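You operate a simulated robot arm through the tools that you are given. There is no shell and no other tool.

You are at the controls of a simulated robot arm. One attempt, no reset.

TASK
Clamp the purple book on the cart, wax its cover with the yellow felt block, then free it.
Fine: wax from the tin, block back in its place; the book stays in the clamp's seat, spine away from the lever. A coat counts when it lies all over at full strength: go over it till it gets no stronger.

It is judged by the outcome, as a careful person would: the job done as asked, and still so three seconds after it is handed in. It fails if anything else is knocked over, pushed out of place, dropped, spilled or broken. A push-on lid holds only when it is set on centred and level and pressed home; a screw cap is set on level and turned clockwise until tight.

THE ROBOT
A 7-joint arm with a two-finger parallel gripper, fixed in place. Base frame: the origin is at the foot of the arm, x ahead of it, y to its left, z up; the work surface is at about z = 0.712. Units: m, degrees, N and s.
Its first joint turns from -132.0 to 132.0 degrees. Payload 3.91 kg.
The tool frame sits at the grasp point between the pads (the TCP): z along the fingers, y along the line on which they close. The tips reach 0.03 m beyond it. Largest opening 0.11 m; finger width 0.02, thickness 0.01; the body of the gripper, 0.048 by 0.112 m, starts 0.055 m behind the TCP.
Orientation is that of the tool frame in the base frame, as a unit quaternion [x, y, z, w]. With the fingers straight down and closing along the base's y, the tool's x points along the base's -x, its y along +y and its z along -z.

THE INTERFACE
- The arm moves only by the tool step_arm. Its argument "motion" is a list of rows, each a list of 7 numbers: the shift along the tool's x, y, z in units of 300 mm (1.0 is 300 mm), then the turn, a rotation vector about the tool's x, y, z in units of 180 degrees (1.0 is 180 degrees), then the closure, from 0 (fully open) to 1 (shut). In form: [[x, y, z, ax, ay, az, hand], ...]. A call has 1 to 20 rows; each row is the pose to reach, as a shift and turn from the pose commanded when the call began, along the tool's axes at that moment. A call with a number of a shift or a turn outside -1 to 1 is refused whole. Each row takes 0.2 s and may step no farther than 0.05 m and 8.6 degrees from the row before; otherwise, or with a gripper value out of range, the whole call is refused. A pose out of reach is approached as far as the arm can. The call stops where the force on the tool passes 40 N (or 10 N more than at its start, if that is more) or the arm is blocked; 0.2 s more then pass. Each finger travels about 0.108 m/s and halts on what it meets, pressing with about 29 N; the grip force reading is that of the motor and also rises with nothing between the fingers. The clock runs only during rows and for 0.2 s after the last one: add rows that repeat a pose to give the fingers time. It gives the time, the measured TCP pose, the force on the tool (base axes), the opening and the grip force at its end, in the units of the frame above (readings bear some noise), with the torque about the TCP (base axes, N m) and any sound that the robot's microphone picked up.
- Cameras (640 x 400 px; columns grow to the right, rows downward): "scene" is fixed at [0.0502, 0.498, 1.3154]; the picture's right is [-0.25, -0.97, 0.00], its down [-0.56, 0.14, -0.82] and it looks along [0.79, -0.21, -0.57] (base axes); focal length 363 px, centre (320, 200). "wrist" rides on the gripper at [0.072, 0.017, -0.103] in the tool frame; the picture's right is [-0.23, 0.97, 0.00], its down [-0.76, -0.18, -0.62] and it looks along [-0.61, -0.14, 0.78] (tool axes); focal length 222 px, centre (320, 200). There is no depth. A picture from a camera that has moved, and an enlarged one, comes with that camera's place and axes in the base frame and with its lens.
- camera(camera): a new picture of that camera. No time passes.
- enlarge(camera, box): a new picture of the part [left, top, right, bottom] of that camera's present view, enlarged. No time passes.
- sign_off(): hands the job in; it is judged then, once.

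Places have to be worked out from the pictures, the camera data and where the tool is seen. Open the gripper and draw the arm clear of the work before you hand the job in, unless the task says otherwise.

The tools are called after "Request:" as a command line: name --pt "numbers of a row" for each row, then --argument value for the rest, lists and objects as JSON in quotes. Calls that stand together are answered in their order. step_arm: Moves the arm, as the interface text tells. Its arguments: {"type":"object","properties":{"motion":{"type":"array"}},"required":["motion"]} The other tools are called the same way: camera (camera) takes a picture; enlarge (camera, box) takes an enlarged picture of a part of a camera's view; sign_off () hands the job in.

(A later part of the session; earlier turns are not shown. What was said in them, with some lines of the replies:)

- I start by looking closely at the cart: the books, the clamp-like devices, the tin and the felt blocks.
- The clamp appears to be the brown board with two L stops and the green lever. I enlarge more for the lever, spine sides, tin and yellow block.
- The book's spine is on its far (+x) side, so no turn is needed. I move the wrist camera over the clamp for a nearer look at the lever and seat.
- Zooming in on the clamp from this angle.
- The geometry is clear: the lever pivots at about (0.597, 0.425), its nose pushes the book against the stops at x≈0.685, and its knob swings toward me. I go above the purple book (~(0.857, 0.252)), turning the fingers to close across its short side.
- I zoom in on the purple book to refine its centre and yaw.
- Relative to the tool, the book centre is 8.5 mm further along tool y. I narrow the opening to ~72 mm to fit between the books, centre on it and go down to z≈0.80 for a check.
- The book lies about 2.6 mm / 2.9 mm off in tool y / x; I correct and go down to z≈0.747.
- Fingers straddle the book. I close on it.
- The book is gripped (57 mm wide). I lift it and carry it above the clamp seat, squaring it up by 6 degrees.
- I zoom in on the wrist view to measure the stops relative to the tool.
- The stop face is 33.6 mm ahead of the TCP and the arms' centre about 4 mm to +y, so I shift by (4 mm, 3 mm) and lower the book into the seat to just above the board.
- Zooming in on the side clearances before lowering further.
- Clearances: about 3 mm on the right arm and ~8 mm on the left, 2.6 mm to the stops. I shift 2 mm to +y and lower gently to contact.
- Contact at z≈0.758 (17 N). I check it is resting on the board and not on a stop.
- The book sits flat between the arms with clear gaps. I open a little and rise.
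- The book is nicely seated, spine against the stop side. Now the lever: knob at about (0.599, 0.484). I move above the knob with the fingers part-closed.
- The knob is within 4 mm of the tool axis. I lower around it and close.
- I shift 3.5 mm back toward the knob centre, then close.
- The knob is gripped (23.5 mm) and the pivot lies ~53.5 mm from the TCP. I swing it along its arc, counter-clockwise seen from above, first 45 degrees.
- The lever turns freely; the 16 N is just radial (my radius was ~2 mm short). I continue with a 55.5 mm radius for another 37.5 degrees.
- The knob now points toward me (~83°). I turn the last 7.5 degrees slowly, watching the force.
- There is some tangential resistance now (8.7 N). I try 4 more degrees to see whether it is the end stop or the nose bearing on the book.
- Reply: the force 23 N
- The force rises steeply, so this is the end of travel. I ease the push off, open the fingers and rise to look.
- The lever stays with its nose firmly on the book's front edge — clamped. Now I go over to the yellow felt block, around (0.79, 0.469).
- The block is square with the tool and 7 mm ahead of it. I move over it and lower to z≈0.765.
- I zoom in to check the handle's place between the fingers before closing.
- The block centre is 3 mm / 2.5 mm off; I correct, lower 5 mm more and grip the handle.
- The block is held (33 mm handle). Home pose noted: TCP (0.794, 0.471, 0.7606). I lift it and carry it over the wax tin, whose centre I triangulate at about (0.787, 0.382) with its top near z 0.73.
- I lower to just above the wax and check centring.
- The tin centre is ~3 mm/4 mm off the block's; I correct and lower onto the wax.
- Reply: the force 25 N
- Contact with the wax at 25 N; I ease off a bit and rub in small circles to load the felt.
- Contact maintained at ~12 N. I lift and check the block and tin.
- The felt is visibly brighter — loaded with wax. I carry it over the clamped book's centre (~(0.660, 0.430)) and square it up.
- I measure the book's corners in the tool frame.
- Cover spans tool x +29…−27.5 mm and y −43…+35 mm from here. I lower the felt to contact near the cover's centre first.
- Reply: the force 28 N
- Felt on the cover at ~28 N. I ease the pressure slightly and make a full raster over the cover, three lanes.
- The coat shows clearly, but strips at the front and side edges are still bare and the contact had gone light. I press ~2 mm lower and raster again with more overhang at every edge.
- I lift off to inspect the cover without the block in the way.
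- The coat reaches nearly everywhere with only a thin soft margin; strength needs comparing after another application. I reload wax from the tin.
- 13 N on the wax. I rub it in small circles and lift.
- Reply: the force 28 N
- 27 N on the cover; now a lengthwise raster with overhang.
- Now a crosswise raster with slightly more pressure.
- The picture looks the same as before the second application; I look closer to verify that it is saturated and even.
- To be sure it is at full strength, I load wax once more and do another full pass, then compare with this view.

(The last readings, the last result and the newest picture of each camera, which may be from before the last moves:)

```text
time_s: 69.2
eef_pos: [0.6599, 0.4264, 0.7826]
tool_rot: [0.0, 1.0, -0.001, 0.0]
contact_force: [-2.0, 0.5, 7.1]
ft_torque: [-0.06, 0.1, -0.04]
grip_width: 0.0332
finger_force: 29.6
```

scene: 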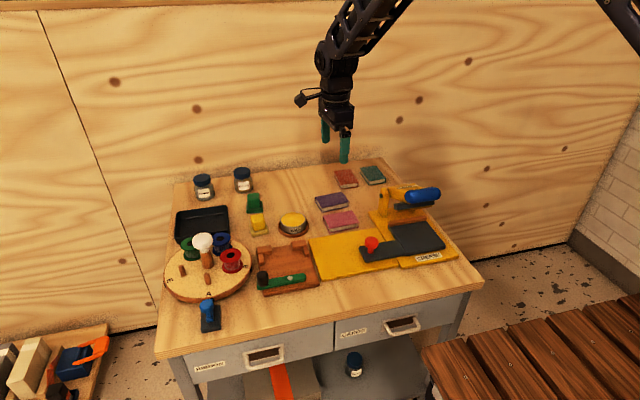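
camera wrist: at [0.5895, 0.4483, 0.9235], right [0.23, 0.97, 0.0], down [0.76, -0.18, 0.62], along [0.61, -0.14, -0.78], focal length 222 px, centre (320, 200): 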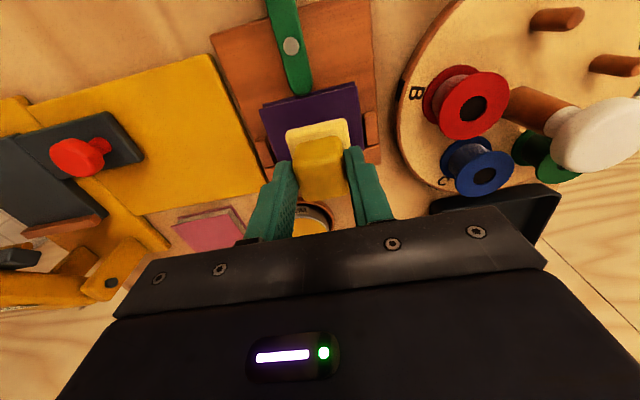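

The felt is reloaded and back on the cover at 7 N. I press a touch more and run the lengthwise raster again with overhang.

Request:
step_arm --pt "0 0 0.003 0 0 0 0.9" --pt "0.04 -0.05 0.003 0 0 0 0.9" --pt "0.065 -0.1 0.003 0 0 0 0.9" --pt "0.065 -0.035 0.003 0 0 0 0.9" --pt "0.065 0.03 0.003 0 0 0 0.9" --pt "0.065 0.095 0.003 0 0 0 0.9" --pt "0.03 0.095 0.004 0 0 0 0.9" --pt "0.03 0.03 0.004 0 0 0 0.9" --pt "0.03 -0.035 0.004 0 0 0 0.9" --pt "0.03 -0.1 0.004 0 0 0 0.9" --pt "-0.01 -0.1 0.005 0 0 0 0.9" --pt "-0.01 -0.035 0.005 0 0 0 0.9" --pt "-0.01 0.03 0.005 0 0 0 0.9" --pt "-0.01 0.095 0.005 0 0 0 0.9" --pt "-0.05 0.095 0.005 0 0 0 0.9" --pt "-0.05 0.03 0.005 0 0 0 0.9" --pt "-0.05 -0.035 0.005 0 0 0 0.9" --pt "-0.05 -0.1 0.005 0 0 0 0.9" --pt "-0.01 -0.06 0.005 0 0 0 0.9" --pt "0 0 0.005 0 0 0 0.9"

Request:
step_arm --pt "0 0 -0.08 0 0 0 0.9" --pt "0 0 -0.2 0 0 0 0.9" --pt "0 0 -0.33 0 0 0 0.9" --pt "-0.12 0 -0.36 0 0 0 0.9" --pt "-0.24 0 -0.36 0 0 0 0.9" --pt "-0.24 0 -0.36 0 0 0 0.9"

Request:
enlarge --camera "scene" --box '[266, 240, 306, 272]'

Request:
enlarge --camera "wrist" --box '[245, 0, 355, 80]'

```text
time_s: 73.4
eef_pos: [0.6607, 0.4252, 0.7798]
tool_rot: [0.0, 1.0, 0.001, 0.001]
contact_force: [1.9, -11.2, 33.9]
ft_torque: [-0.45, 0.02, 0.01]
grip_width: 0.0332
finger_force: 28.9
```

```text
time_s: 74.8
eef_pos: [0.7329, 0.4278, 0.889]
tool_rot: [0.0, 1.0, 0.0, 0.0]
contact_force: [-0.1, 0.4, 0.6]
ft_torque: [-0.01, 0.03, -0.01]
grip_width: 0.0329
finger_force: 29.0
```

```text
12.50 times, centred on (286, 256) of scene
camera zoom: at [0.0502, 0.498, 1.3154], right [-0.25, -0.97, 0.0], down [-0.56, 0.14, -0.82], along [0.79, -0.21, -0.57], focal length 4540 px, centre (745, -500)
```

zoom: 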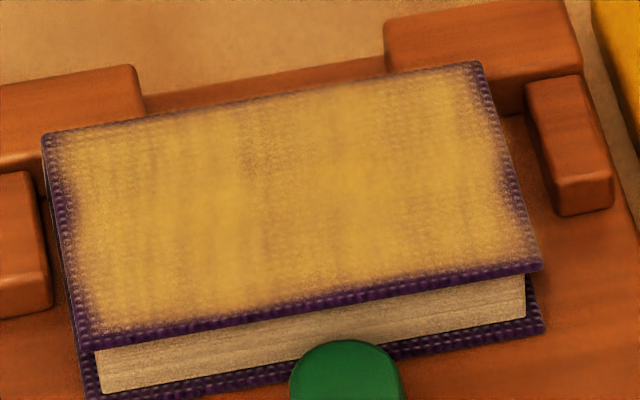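

```text
5.00 times, centred on (300, 40) of wrist
camera zoom: at [0.6625, 0.4438, 0.9921], right [0.23, 0.97, 0.0], down [0.76, -0.18, 0.62], along [0.61, -0.14, -0.78], focal length 1111 px, centre (420, 1000)
```

zoom: 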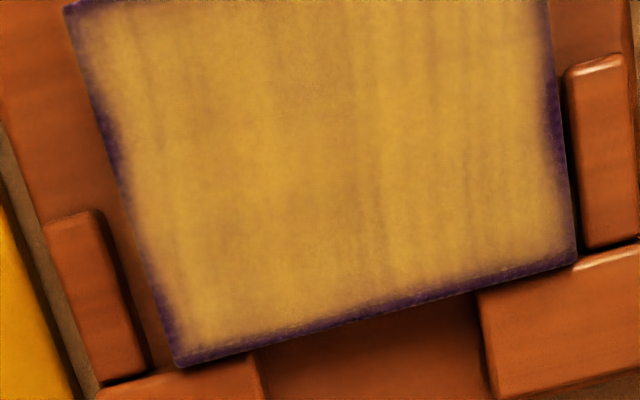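

No change from the previous view, so the coat is at full strength. Now I bring the block back above its home spot (commanded return of +62.7 mm x, +44.8 mm y and the original yaw).

Request:
step_arm --pt "-0.07 0.05 0 0 0 -0.005 0.9" --pt "-0.14 0.1 0 0 0 -0.01 0.9" --pt "-0.209 0.1493 0 0 0 -0.0145 0.9" --pt "-0.209 0.1493 0.13 0 0 -0.0145 0.9" --pt "-0.209 0.1493 0.26 0 0 -0.0145 0.9" --pt "-0.209 0.1493 0.297 0 0 -0.0145 0.9" --pt "-0.209 0.1493 0.297 0 0 -0.0145 0.9"

Request:
enlarge --camera "wrist" --box '[240, 90, 400, 215]'

Request:
enlarge --camera "scene" --box '[210, 180, 310, 260]'

```text
time_s: 76.4
eef_pos: [0.7963, 0.4711, 0.7983]
tool_rot: [-0.022, 1.0, 0.0, 0.001]
contact_force: [1.0, 0.4, 0.3]
ft_torque: [0.0, -0.01, 0.0]
grip_width: 0.0328
finger_force: 28.8
```

```text
3.20 times, centred on (320, 152) of wrist
camera zoom: at [0.7242, 0.4848, 0.9032], right [0.18, 0.98, 0.0], down [0.77, -0.14, 0.62], along [0.61, -0.11, -0.78], focal length 711 px, centre (320, 352)
```

zoom: 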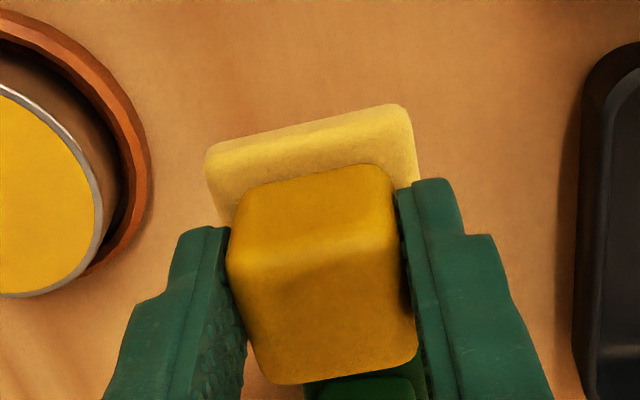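

```text
5.00 times, centred on (260, 220) of scene
camera zoom: at [0.0502, 0.498, 1.3154], right [-0.25, -0.97, 0.0], down [-0.56, 0.14, -0.82], along [0.79, -0.21, -0.57], focal length 1816 px, centre (620, 100)
```

zoom: 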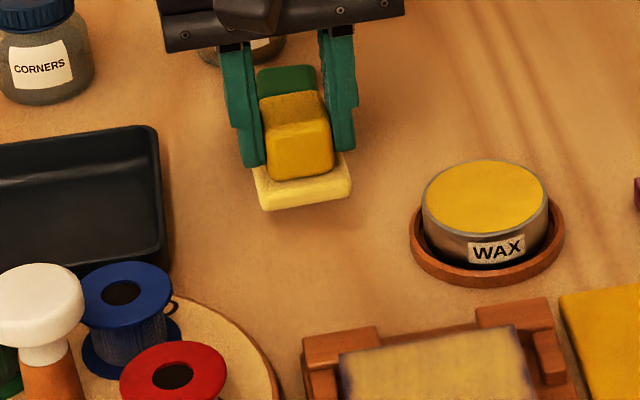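

The block has not shifted sideways in the grip, only up ~6 mm. I lower to near the table.

Request:
step_arm --pt "0 0 0.05 0 0 0 0.9" --pt "0 0 0.1 0 0 0 0.9" --pt "0 0 0.125 0 0 0 0.9" --pt "0 0 0.137 0 0 0 0.9" --pt "0 0 0.137 0 0 0 0.9"

```text
time_s: 77.6
eef_pos: [0.7946, 0.4722, 0.7586]
tool_rot: [-0.022, 1.0, 0.0, 0.0]
contact_force: [0.4, 0.1, -1.7]
ft_torque: [-0.02, 0.02, -0.01]
grip_width: 0.0331
finger_force: 29.1
```

Request:
step_arm --pt "0 0 0.005 0 0 0 0.9" --pt "0 0 0.01 0 0 0 0.9" --pt "0 0 0.01 0 0 0 0.9"

Request:
enlarge --camera "scene" --box '[225, 195, 285, 245]'

```text
time_s: 78.4
eef_pos: [0.795, 0.4719, 0.7553]
tool_rot: [-0.022, 1.0, 0.0, 0.0]
contact_force: [-0.2, 0.3, -0.3]
ft_torque: [-0.01, 0.01, -0.03]
grip_width: 0.0332
finger_force: 29.0
```

```text
8.00 times, centred on (255, 220) of scene
camera zoom: at [0.0502, 0.498, 1.3154], right [-0.25, -0.97, 0.0], down [-0.56, 0.14, -0.82], along [0.79, -0.21, -0.57], focal length 2906 px, centre (840, 40)
```

zoom: 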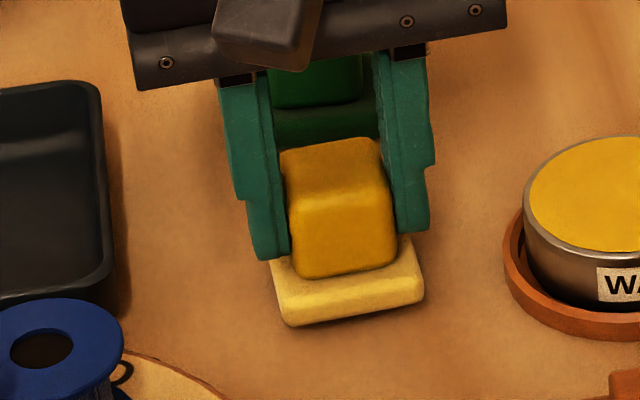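

Nearly down; I continue in 1 mm steps.

Request:
step_arm --pt "0 0 0.004 0 0 0 0.9" --pt "0 0 0.007 0 0 0 0.9" --pt "0 0 0.007 0 0 0 0.9"

```text
time_s: 79.2
eef_pos: [0.7958, 0.4718, 0.7534]
tool_rot: [-0.023, 1.0, 0.0, -0.001]
contact_force: [0.7, -0.6, -0.2]
ft_torque: [-0.01, -0.01, 0.03]
grip_width: 0.0329
finger_force: 28.9
```

Request:
step_arm --pt "0 0 0.004 0 0 0 0.9" --pt "0 0 0.007 0 0 0 0.9" --pt "0 0 0.007 0 0 0 0.9"

```text
time_s: 80.0
eef_pos: [0.7947, 0.4718, 0.7501]
tool_rot: [-0.022, 1.0, 0.0, 0.0]
contact_force: [0.1, -0.3, -0.6]
ft_torque: [-0.01, 0.0, -0.01]
grip_width: 0.033
finger_force: 29.2
```

Request:
step_arm --pt "0 0 0.004 0 0 0 0.9" --pt "0 0 0.006 0 0 0 0.9" --pt "0 0 0.006 0 0 0 0.9"

Request:
enlarge --camera "scene" --box '[225, 195, 285, 245]'

```text
time_s: 80.8
eef_pos: [0.7954, 0.4718, 0.7499]
tool_rot: [-0.023, 1.0, 0.0, 0.0]
contact_force: [1.7, -1.3, 13.4]
ft_torque: [-0.09, 0.16, -0.02]
grip_width: 0.0329
finger_force: 28.5
```

```text
8.00 times, centred on (255, 220) of scene
camera zoom: at [0.0502, 0.498, 1.3154], right [-0.25, -0.97, 0.0], down [-0.56, 0.14, -0.82], along [0.79, -0.21, -0.57], focal length 2906 px, centre (840, 40)
```

zoom: 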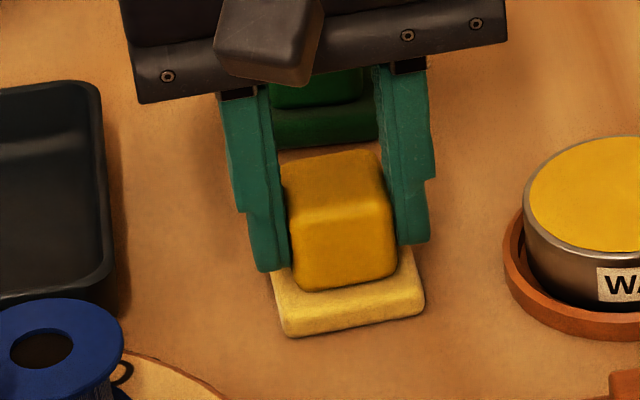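

The block is down on its spot (13 N). I open and rise.

Request:
step_arm --pt "0 0 -0.004 0 0 0 0.9" --pt "0 0 -0.004 0 0 0 0.6" --pt "0 0 -0.004 0 0 0 0.45" --pt "0 0 -0.004 0 0 0 0.45" --pt "0 0 -0.05 0 0 0 0.45" --pt "0 0 -0.2 0 0 0 0.45" --pt "0 0 -0.35 0 0 0 0.45" --pt "0 0 -0.43 0 0 0 0.45" --pt "0 0 -0.43 0 0 0 0.45"

Request:
enlarge --camera "wrist" --box '[200, 60, 400, 210]'

Request:
enlarge --camera "scene" --box '[240, 186, 320, 246]'

```text
time_s: 82.8
eef_pos: [0.7958, 0.4718, 0.8782]
tool_rot: [-0.023, 1.0, 0.0, 0.0]
contact_force: [-0.7, -0.4, 0.4]
ft_torque: [0.01, 0.03, 0.03]
grip_width: 0.0606
finger_force: 0.0
```

```text
2.67 times, centred on (300, 135) of wrist
camera zoom: at [0.7239, 0.4846, 0.9825], right [0.18, 0.98, 0.0], down [0.77, -0.14, 0.62], along [0.61, -0.11, -0.78], focal length 592 px, centre (373, 373)
```

zoom: 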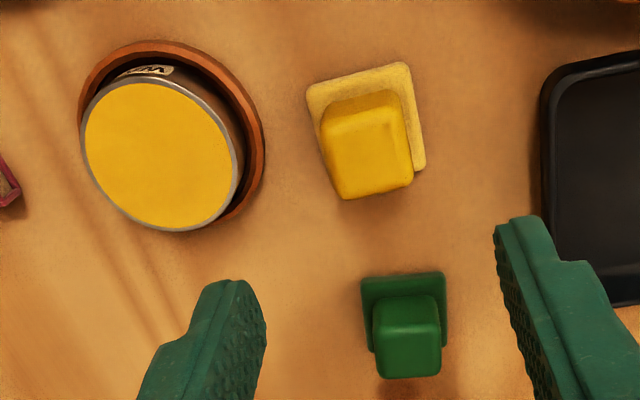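

```text
6.67 times, centred on (280, 216) of scene
camera zoom: at [0.0502, 0.498, 1.3154], right [-0.25, -0.97, 0.0], down [-0.56, 0.14, -0.82], along [0.79, -0.21, -0.57], focal length 2422 px, centre (587, 93)
```

zoom: 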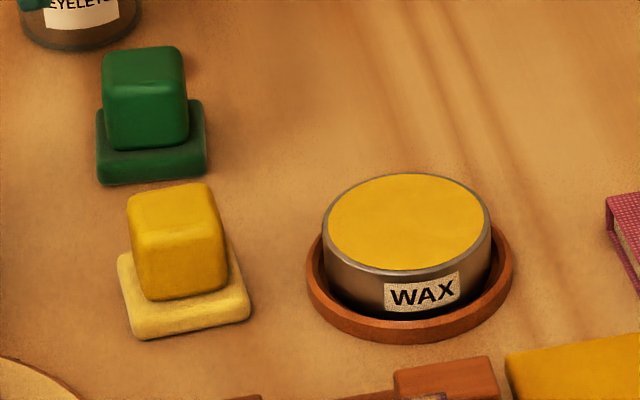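

The block is back within ~2 mm of its original spot, and the tin is undisturbed. Now I return to the lever knob to free the book.

Request:
step_arm --pt "0.14 -0.018 0 0 0 0 0.5" --pt "0.29 -0.038 0 0 0 0 0.55" --pt "0.44 -0.058 0 0 0 0 0.6" --pt "0.59 -0.078 0 0 0 0 0.6" --pt "0.74 -0.098 0 0 0 0 0.6" --pt "0.8673 -0.1147 0.03 0 0 0 0.6" --pt "0.8673 -0.1147 0.12 0 0 0 0.6" --pt "0.8673 -0.1147 0.25 0 0 0 0.6" --pt "0.8673 -0.1147 0.25 0 0 0 0.6"

Request:
enlarge --camera "wrist" --box '[220, 60, 460, 240]'

Request:
enlarge --camera "scene" --box '[240, 210, 340, 310]'

```text
time_s: 84.8
eef_pos: [0.536, 0.4264, 0.8021]
tool_rot: [-0.022, 1.0, 0.0, 0.0]
contact_force: [0.7, 0.5, -0.8]
ft_torque: [0.0, 0.02, -0.01]
grip_width: 0.0441
finger_force: 0.1
```

```text
2.22 times, centred on (340, 150) of wrist
camera zoom: at [0.4646, 0.4389, 0.9058], right [0.18, 0.98, 0.0], down [0.77, -0.14, 0.62], along [0.61, -0.11, -0.78], focal length 494 px, centre (276, 311)
```

zoom: 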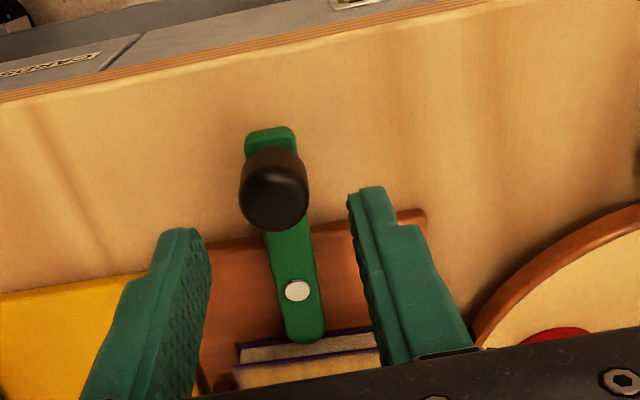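

```text
4.00 times, centred on (290, 260) of scene
camera zoom: at [0.0502, 0.498, 1.3154], right [-0.25, -0.97, 0.0], down [-0.56, 0.14, -0.82], along [0.79, -0.21, -0.57], focal length 1453 px, centre (440, -40)
```

zoom: 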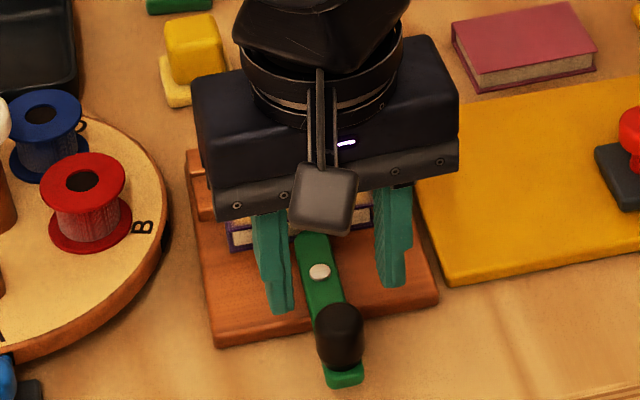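

The knob is well centred between the fingers. I lower around it and close.

Request:
step_arm --pt "-0.003 -0.005 0.06 0 0 0 0.6" --pt "-0.003 -0.005 0.11 0 0 0 0.6" --pt "-0.003 -0.005 0.1237 0 0 0 0.6" --pt "-0.003 -0.005 0.1237 0 0 0 0.75" --pt "-0.003 -0.005 0.1237 0 0 0 0.9" --pt "-0.003 -0.005 0.1237 0 0 0 0.9" --pt "-0.003 -0.005 0.1237 0 0 0 0.9"

Request:
enlarge --camera "wrist" --box '[220, 90, 460, 240]'

```text
time_s: 86.4
eef_pos: [0.5379, 0.4244, 0.7649]
tool_rot: [-0.022, 1.0, 0.0, 0.0]
contact_force: [0.1, 8.6, -4.4]
ft_torque: [0.26, -0.08, 0.16]
grip_width: 0.0236
finger_force: 45.3
```

```text
2.67 times, centred on (340, 165) of wrist
camera zoom: at [0.4657, 0.4376, 0.869], right [0.18, 0.98, 0.0], down [0.77, -0.14, 0.62], along [0.61, -0.11, -0.78], focal length 592 px, centre (267, 293)
```

zoom: 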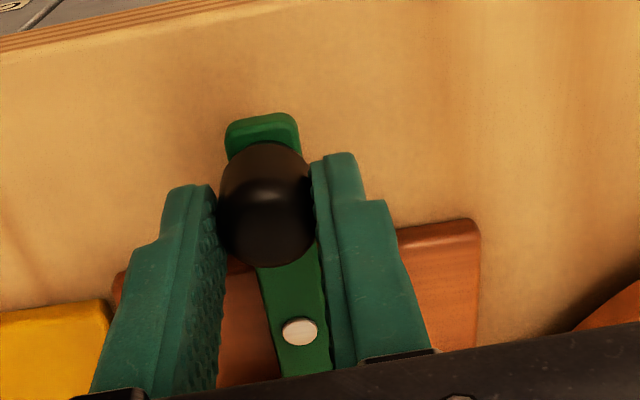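

Knob held. I swing the lever back the way it came, first 45 degrees.

Request:
step_arm --pt "-0.0016 0.0241 0 0 0 0.0417 0.9" --pt "-0.0063 0.0479 0 0 0 0.0833 0.9" --pt "-0.0141 0.0708 0 0 0 0.125 0.9" --pt "-0.0248 0.0925 0 0 0 0.1667 0.9" --pt "-0.0382 0.1126 0 0 0 0.2083 0.9" --pt "-0.0542 0.1308 0 0 0 0.25 0.9"

Request:
enlarge --camera "wrist" --box '[220, 90, 460, 240]'

```text
time_s: 87.8
eef_pos: [0.5516, 0.4626, 0.7654]
tool_rot: [0.362, 0.932, -0.001, 0.0]
contact_force: [-3.7, 8.8, -20.6]
ft_torque: [0.13, -0.05, 0.16]
grip_width: 0.0236
finger_force: 45.2
```

```text
2.67 times, centred on (340, 165) of wrist
camera zoom: at [0.5111, 0.5244, 0.8695], right [0.83, 0.56, 0.0], down [0.44, -0.64, 0.62], along [0.35, -0.51, -0.78], focal length 592 px, centre (267, 293)
```

zoom: 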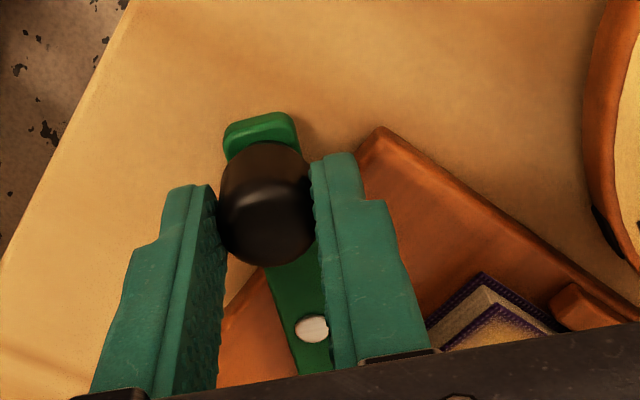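

Moving freely; there's some downward pull, so I lower 1 mm and swing the remaining 45 degrees.

Request:
step_arm --pt "-0.0007 0.0242 0.003 0 0 0.0417 0.9" --pt "-0.0046 0.0481 0.004 0 0 0.0833 0.9" --pt "-0.0115 0.0713 0.004 0 0 0.125 0.9" --pt "-0.0215 0.0934 0.004 0 0 0.1667 0.9" --pt "-0.0342 0.114 0.004 0 0 0.2083 0.9" --pt "-0.0495 0.1328 0.004 0 0 0.25 0.9"

Request:
enlarge --camera "wrist" --box '[220, 90, 460, 240]'

Request:
enlarge --camera "scene" --box '[230, 210, 340, 300]'

```text
time_s: 89.2
eef_pos: [0.5894, 0.485, 0.7657]
tool_rot: [0.691, 0.722, 0.0, 0.0]
contact_force: [5.0, 10.4, -0.7]
ft_torque: [0.31, -0.17, 0.37]
grip_width: 0.0235
finger_force: 45.0
```

```text
2.67 times, centred on (340, 165) of wrist
camera zoom: at [0.6054, 0.556, 0.8697], right [0.98, -0.18, 0.0], down [-0.14, -0.77, 0.62], along [-0.11, -0.61, -0.78], focal length 592 px, centre (267, 293)
```

zoom: 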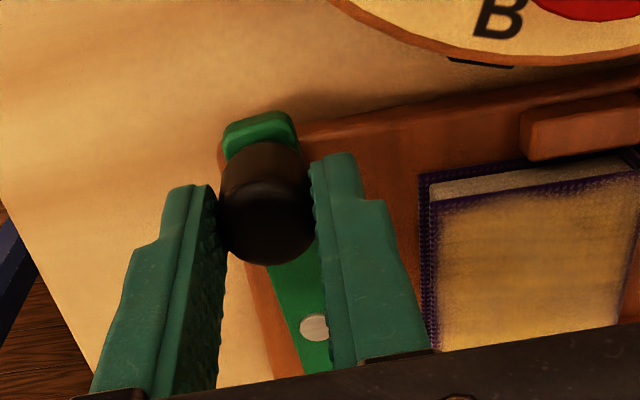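

```text
4.44 times, centred on (285, 255) of scene
camera zoom: at [0.0502, 0.498, 1.3154], right [-0.25, -0.97, 0.0], down [-0.56, 0.14, -0.82], along [0.79, -0.21, -0.57], focal length 1614 px, centre (476, -44)
```

zoom: 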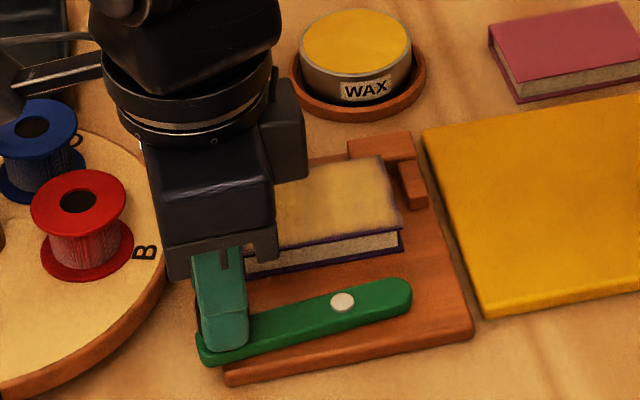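

The lever is ~8° short of its rest position; I bring it home and watch the force.

Request:
step_arm --pt "0.0002 0.0128 0 0 0 0.0222 0.9" --pt "-0.0006 0.0256 0 0 0 0.0444 0.9" --pt "-0.0006 0.0256 0 0 0 0.0444 0.9"

Request:
enlarge --camera "scene" --box '[230, 210, 340, 300]'

```text
time_s: 90.0
eef_pos: [0.5967, 0.4831, 0.7654]
tool_rot: [0.74, 0.673, 0.001, -0.001]
contact_force: [-8.6, 5.8, 21.5]
ft_torque: [0.05, 0.4, 0.02]
grip_width: 0.0238
finger_force: 45.0
```

```text
4.44 times, centred on (285, 255) of scene
camera zoom: at [0.0502, 0.498, 1.3154], right [-0.25, -0.97, 0.0], down [-0.56, 0.14, -0.82], along [0.79, -0.21, -0.57], focal length 1614 px, centre (476, -44)
```

zoom: 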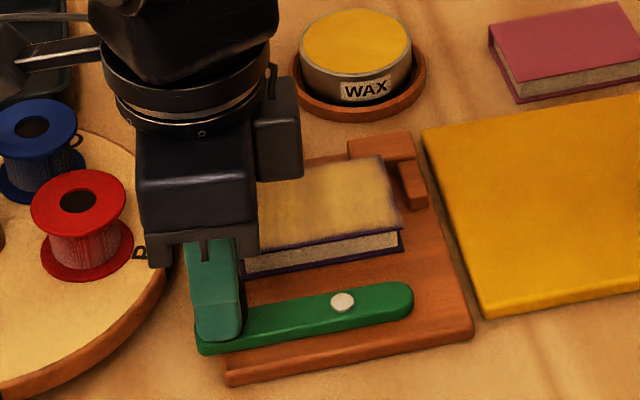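

The lever is back at its rest position. I ease off, open the fingers and rise straight up.

Request:
step_arm --pt "0.0 -0.005 -0.003 0 0 -0.008 0.9" --pt "0.0 -0.005 -0.003 0 0 -0.008 0.63" --pt "0.0 -0.005 -0.003 0 0 -0.008 0.6" --pt "0.0 -0.005 -0.003 0 0 -0.008 0.6" --pt "0.0 -0.005 -0.06 0 0 -0.008 0.6" --pt "0.0 -0.005 -0.2 0 0 -0.008 0.6" --pt "0.0 -0.005 -0.35 0 0 -0.008 0.6" --pt "0.0 -0.005 -0.5 0 0 -0.008 0.6" --pt "0.0 -0.005 -0.5 0 0 -0.008 0.6"

Request:
enlarge --camera "scene" --box '[230, 210, 340, 300]'

Request:
camera --camera "wrist"

```text
time_s: 92.0
eef_pos: [0.5978, 0.4844, 0.9166]
tool_rot: [0.731, 0.682, 0.0, 0.0]
contact_force: [0.4, -0.3, -0.4]
ft_torque: [0.0, -0.01, -0.01]
grip_width: 0.0439
finger_force: 0.1
```

```text
4.44 times, centred on (285, 255) of scene
camera zoom: at [0.0502, 0.498, 1.3154], right [-0.25, -0.97, 0.0], down [-0.56, 0.14, -0.82], along [0.79, -0.21, -0.57], focal length 1614 px, centre (476, -44)
```

zoom: 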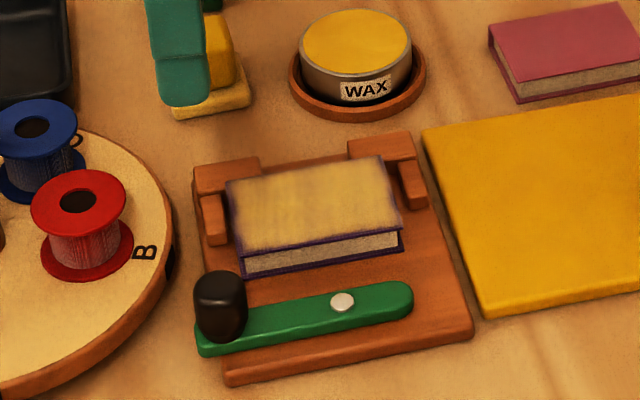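

```text
taken
camera wrist: at [0.6212, 0.5555, 1.0199], right [0.96, -0.29, 0.0], down [-0.23, -0.75, 0.62], along [-0.18, -0.6, -0.78], focal length 222 px, centre (320, 200)
```

wrist: 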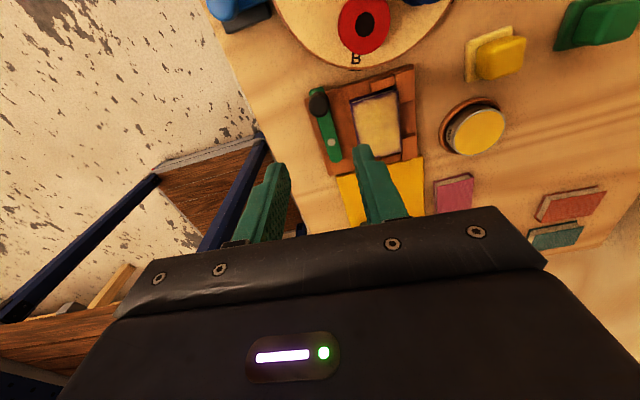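

The book is free in the seat with its coat, and the lever is back at rest. I open the gripper and draw the arm up and clear.

Request:
step_arm --pt "0 0 -0.13 0 0 0 0.3" --pt "0 0 -0.27 0 0 0 0" --pt "-0.13 0.03 -0.36 0 0 0 0" --pt "-0.26 0.06 -0.4 0 0 0 0" --pt "-0.39 0.09 -0.4 0 0 0 0" --pt "-0.52 0.12 -0.4 0 0 0 0" --pt "-0.657 0.146 -0.4 0 0 0 0" --pt "-0.657 0.146 -0.4 0 0 0 0"

Request:
camera --camera "scene"

Request:
enlarge --camera "scene" --box '[150, 160, 350, 310]'

Request:
enlarge --camera "scene" --box '[266, 240, 306, 272]'

```text
time_s: 93.8
eef_pos: [0.6277, 0.2851, 1.0338]
tool_rot: [0.731, 0.683, 0.0, 0.0]
contact_force: [-0.4, -0.8, -0.2]
ft_torque: [0.01, 0.02, 0.03]
grip_width: 0.1099
finger_force: 0.0
```

```text
taken
```

scene: 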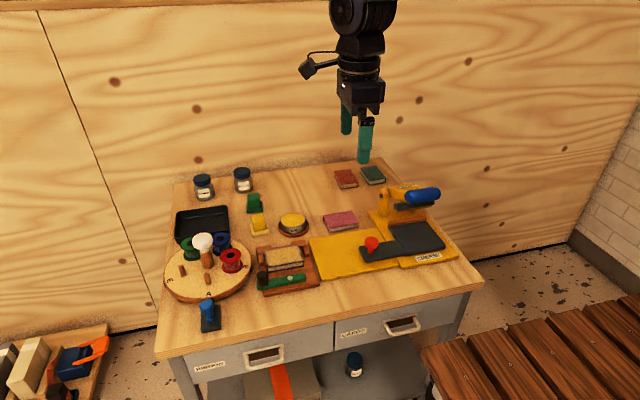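

```text
2.67 times, centred on (250, 235) of scene
camera zoom: at [0.0502, 0.498, 1.3154], right [-0.25, -0.97, 0.0], down [-0.56, 0.14, -0.82], along [0.79, -0.21, -0.57], focal length 969 px, centre (507, 107)
```

zoom: 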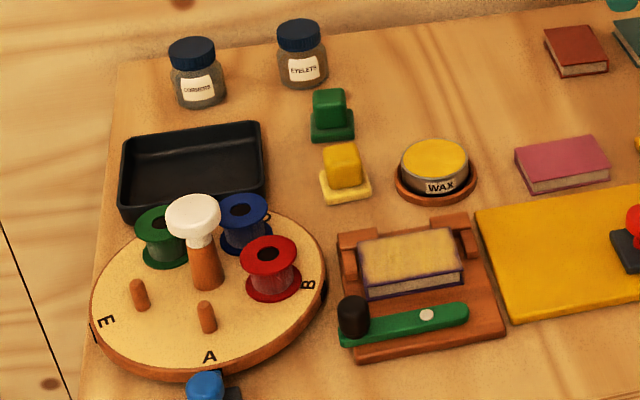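

```text
12.50 times, centred on (286, 256) of scene
camera zoom: at [0.0502, 0.498, 1.3154], right [-0.25, -0.97, 0.0], down [-0.56, 0.14, -0.82], along [0.79, -0.21, -0.57], focal length 4540 px, centre (745, -500)
```

zoom: 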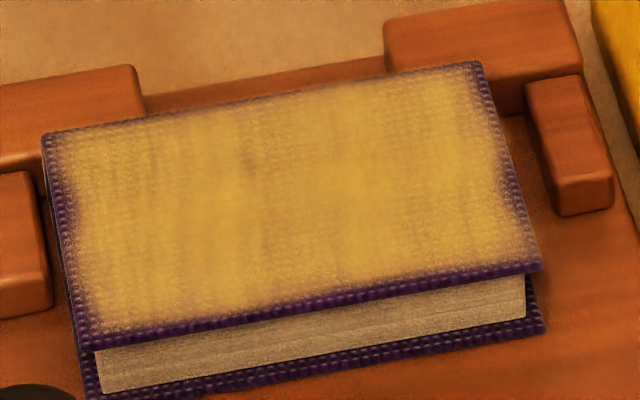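

The book is coated all over and did not change between the last two applications. It sits in the seat, spine at the stops, with the lever open. The block is back in its place, nothing else has moved and the arm is clear, so I hand the job in.

Request:
sign_off

```text
The job is handed in.
```

The purple book was clamped, waxed with the yellow felt block and freed again. I've handed the job in; no verdict has come back yet.

- **Book:** it lies in the clamp's seat with its spine toward the stops, away from the lever. The lever is back at its rest position.
- **Coat:** I loaded the block from the tin three times and went over the whole cover after each load, past every edge. The cover looked the same after the third load as after the second, so I take it to be at full strength. A thin, soft purple border still shows around the edges. It didn't change however far I overlapped it, so I judged it to be the way the coat is drawn rather than a bare strip.
- **Felt block:** it is back in its place, about 2 mm off its original spot.
- **Everything else:** in the final pictures the tin and the other items look undisturbed. The gripper is open and the arm is clear of the work.
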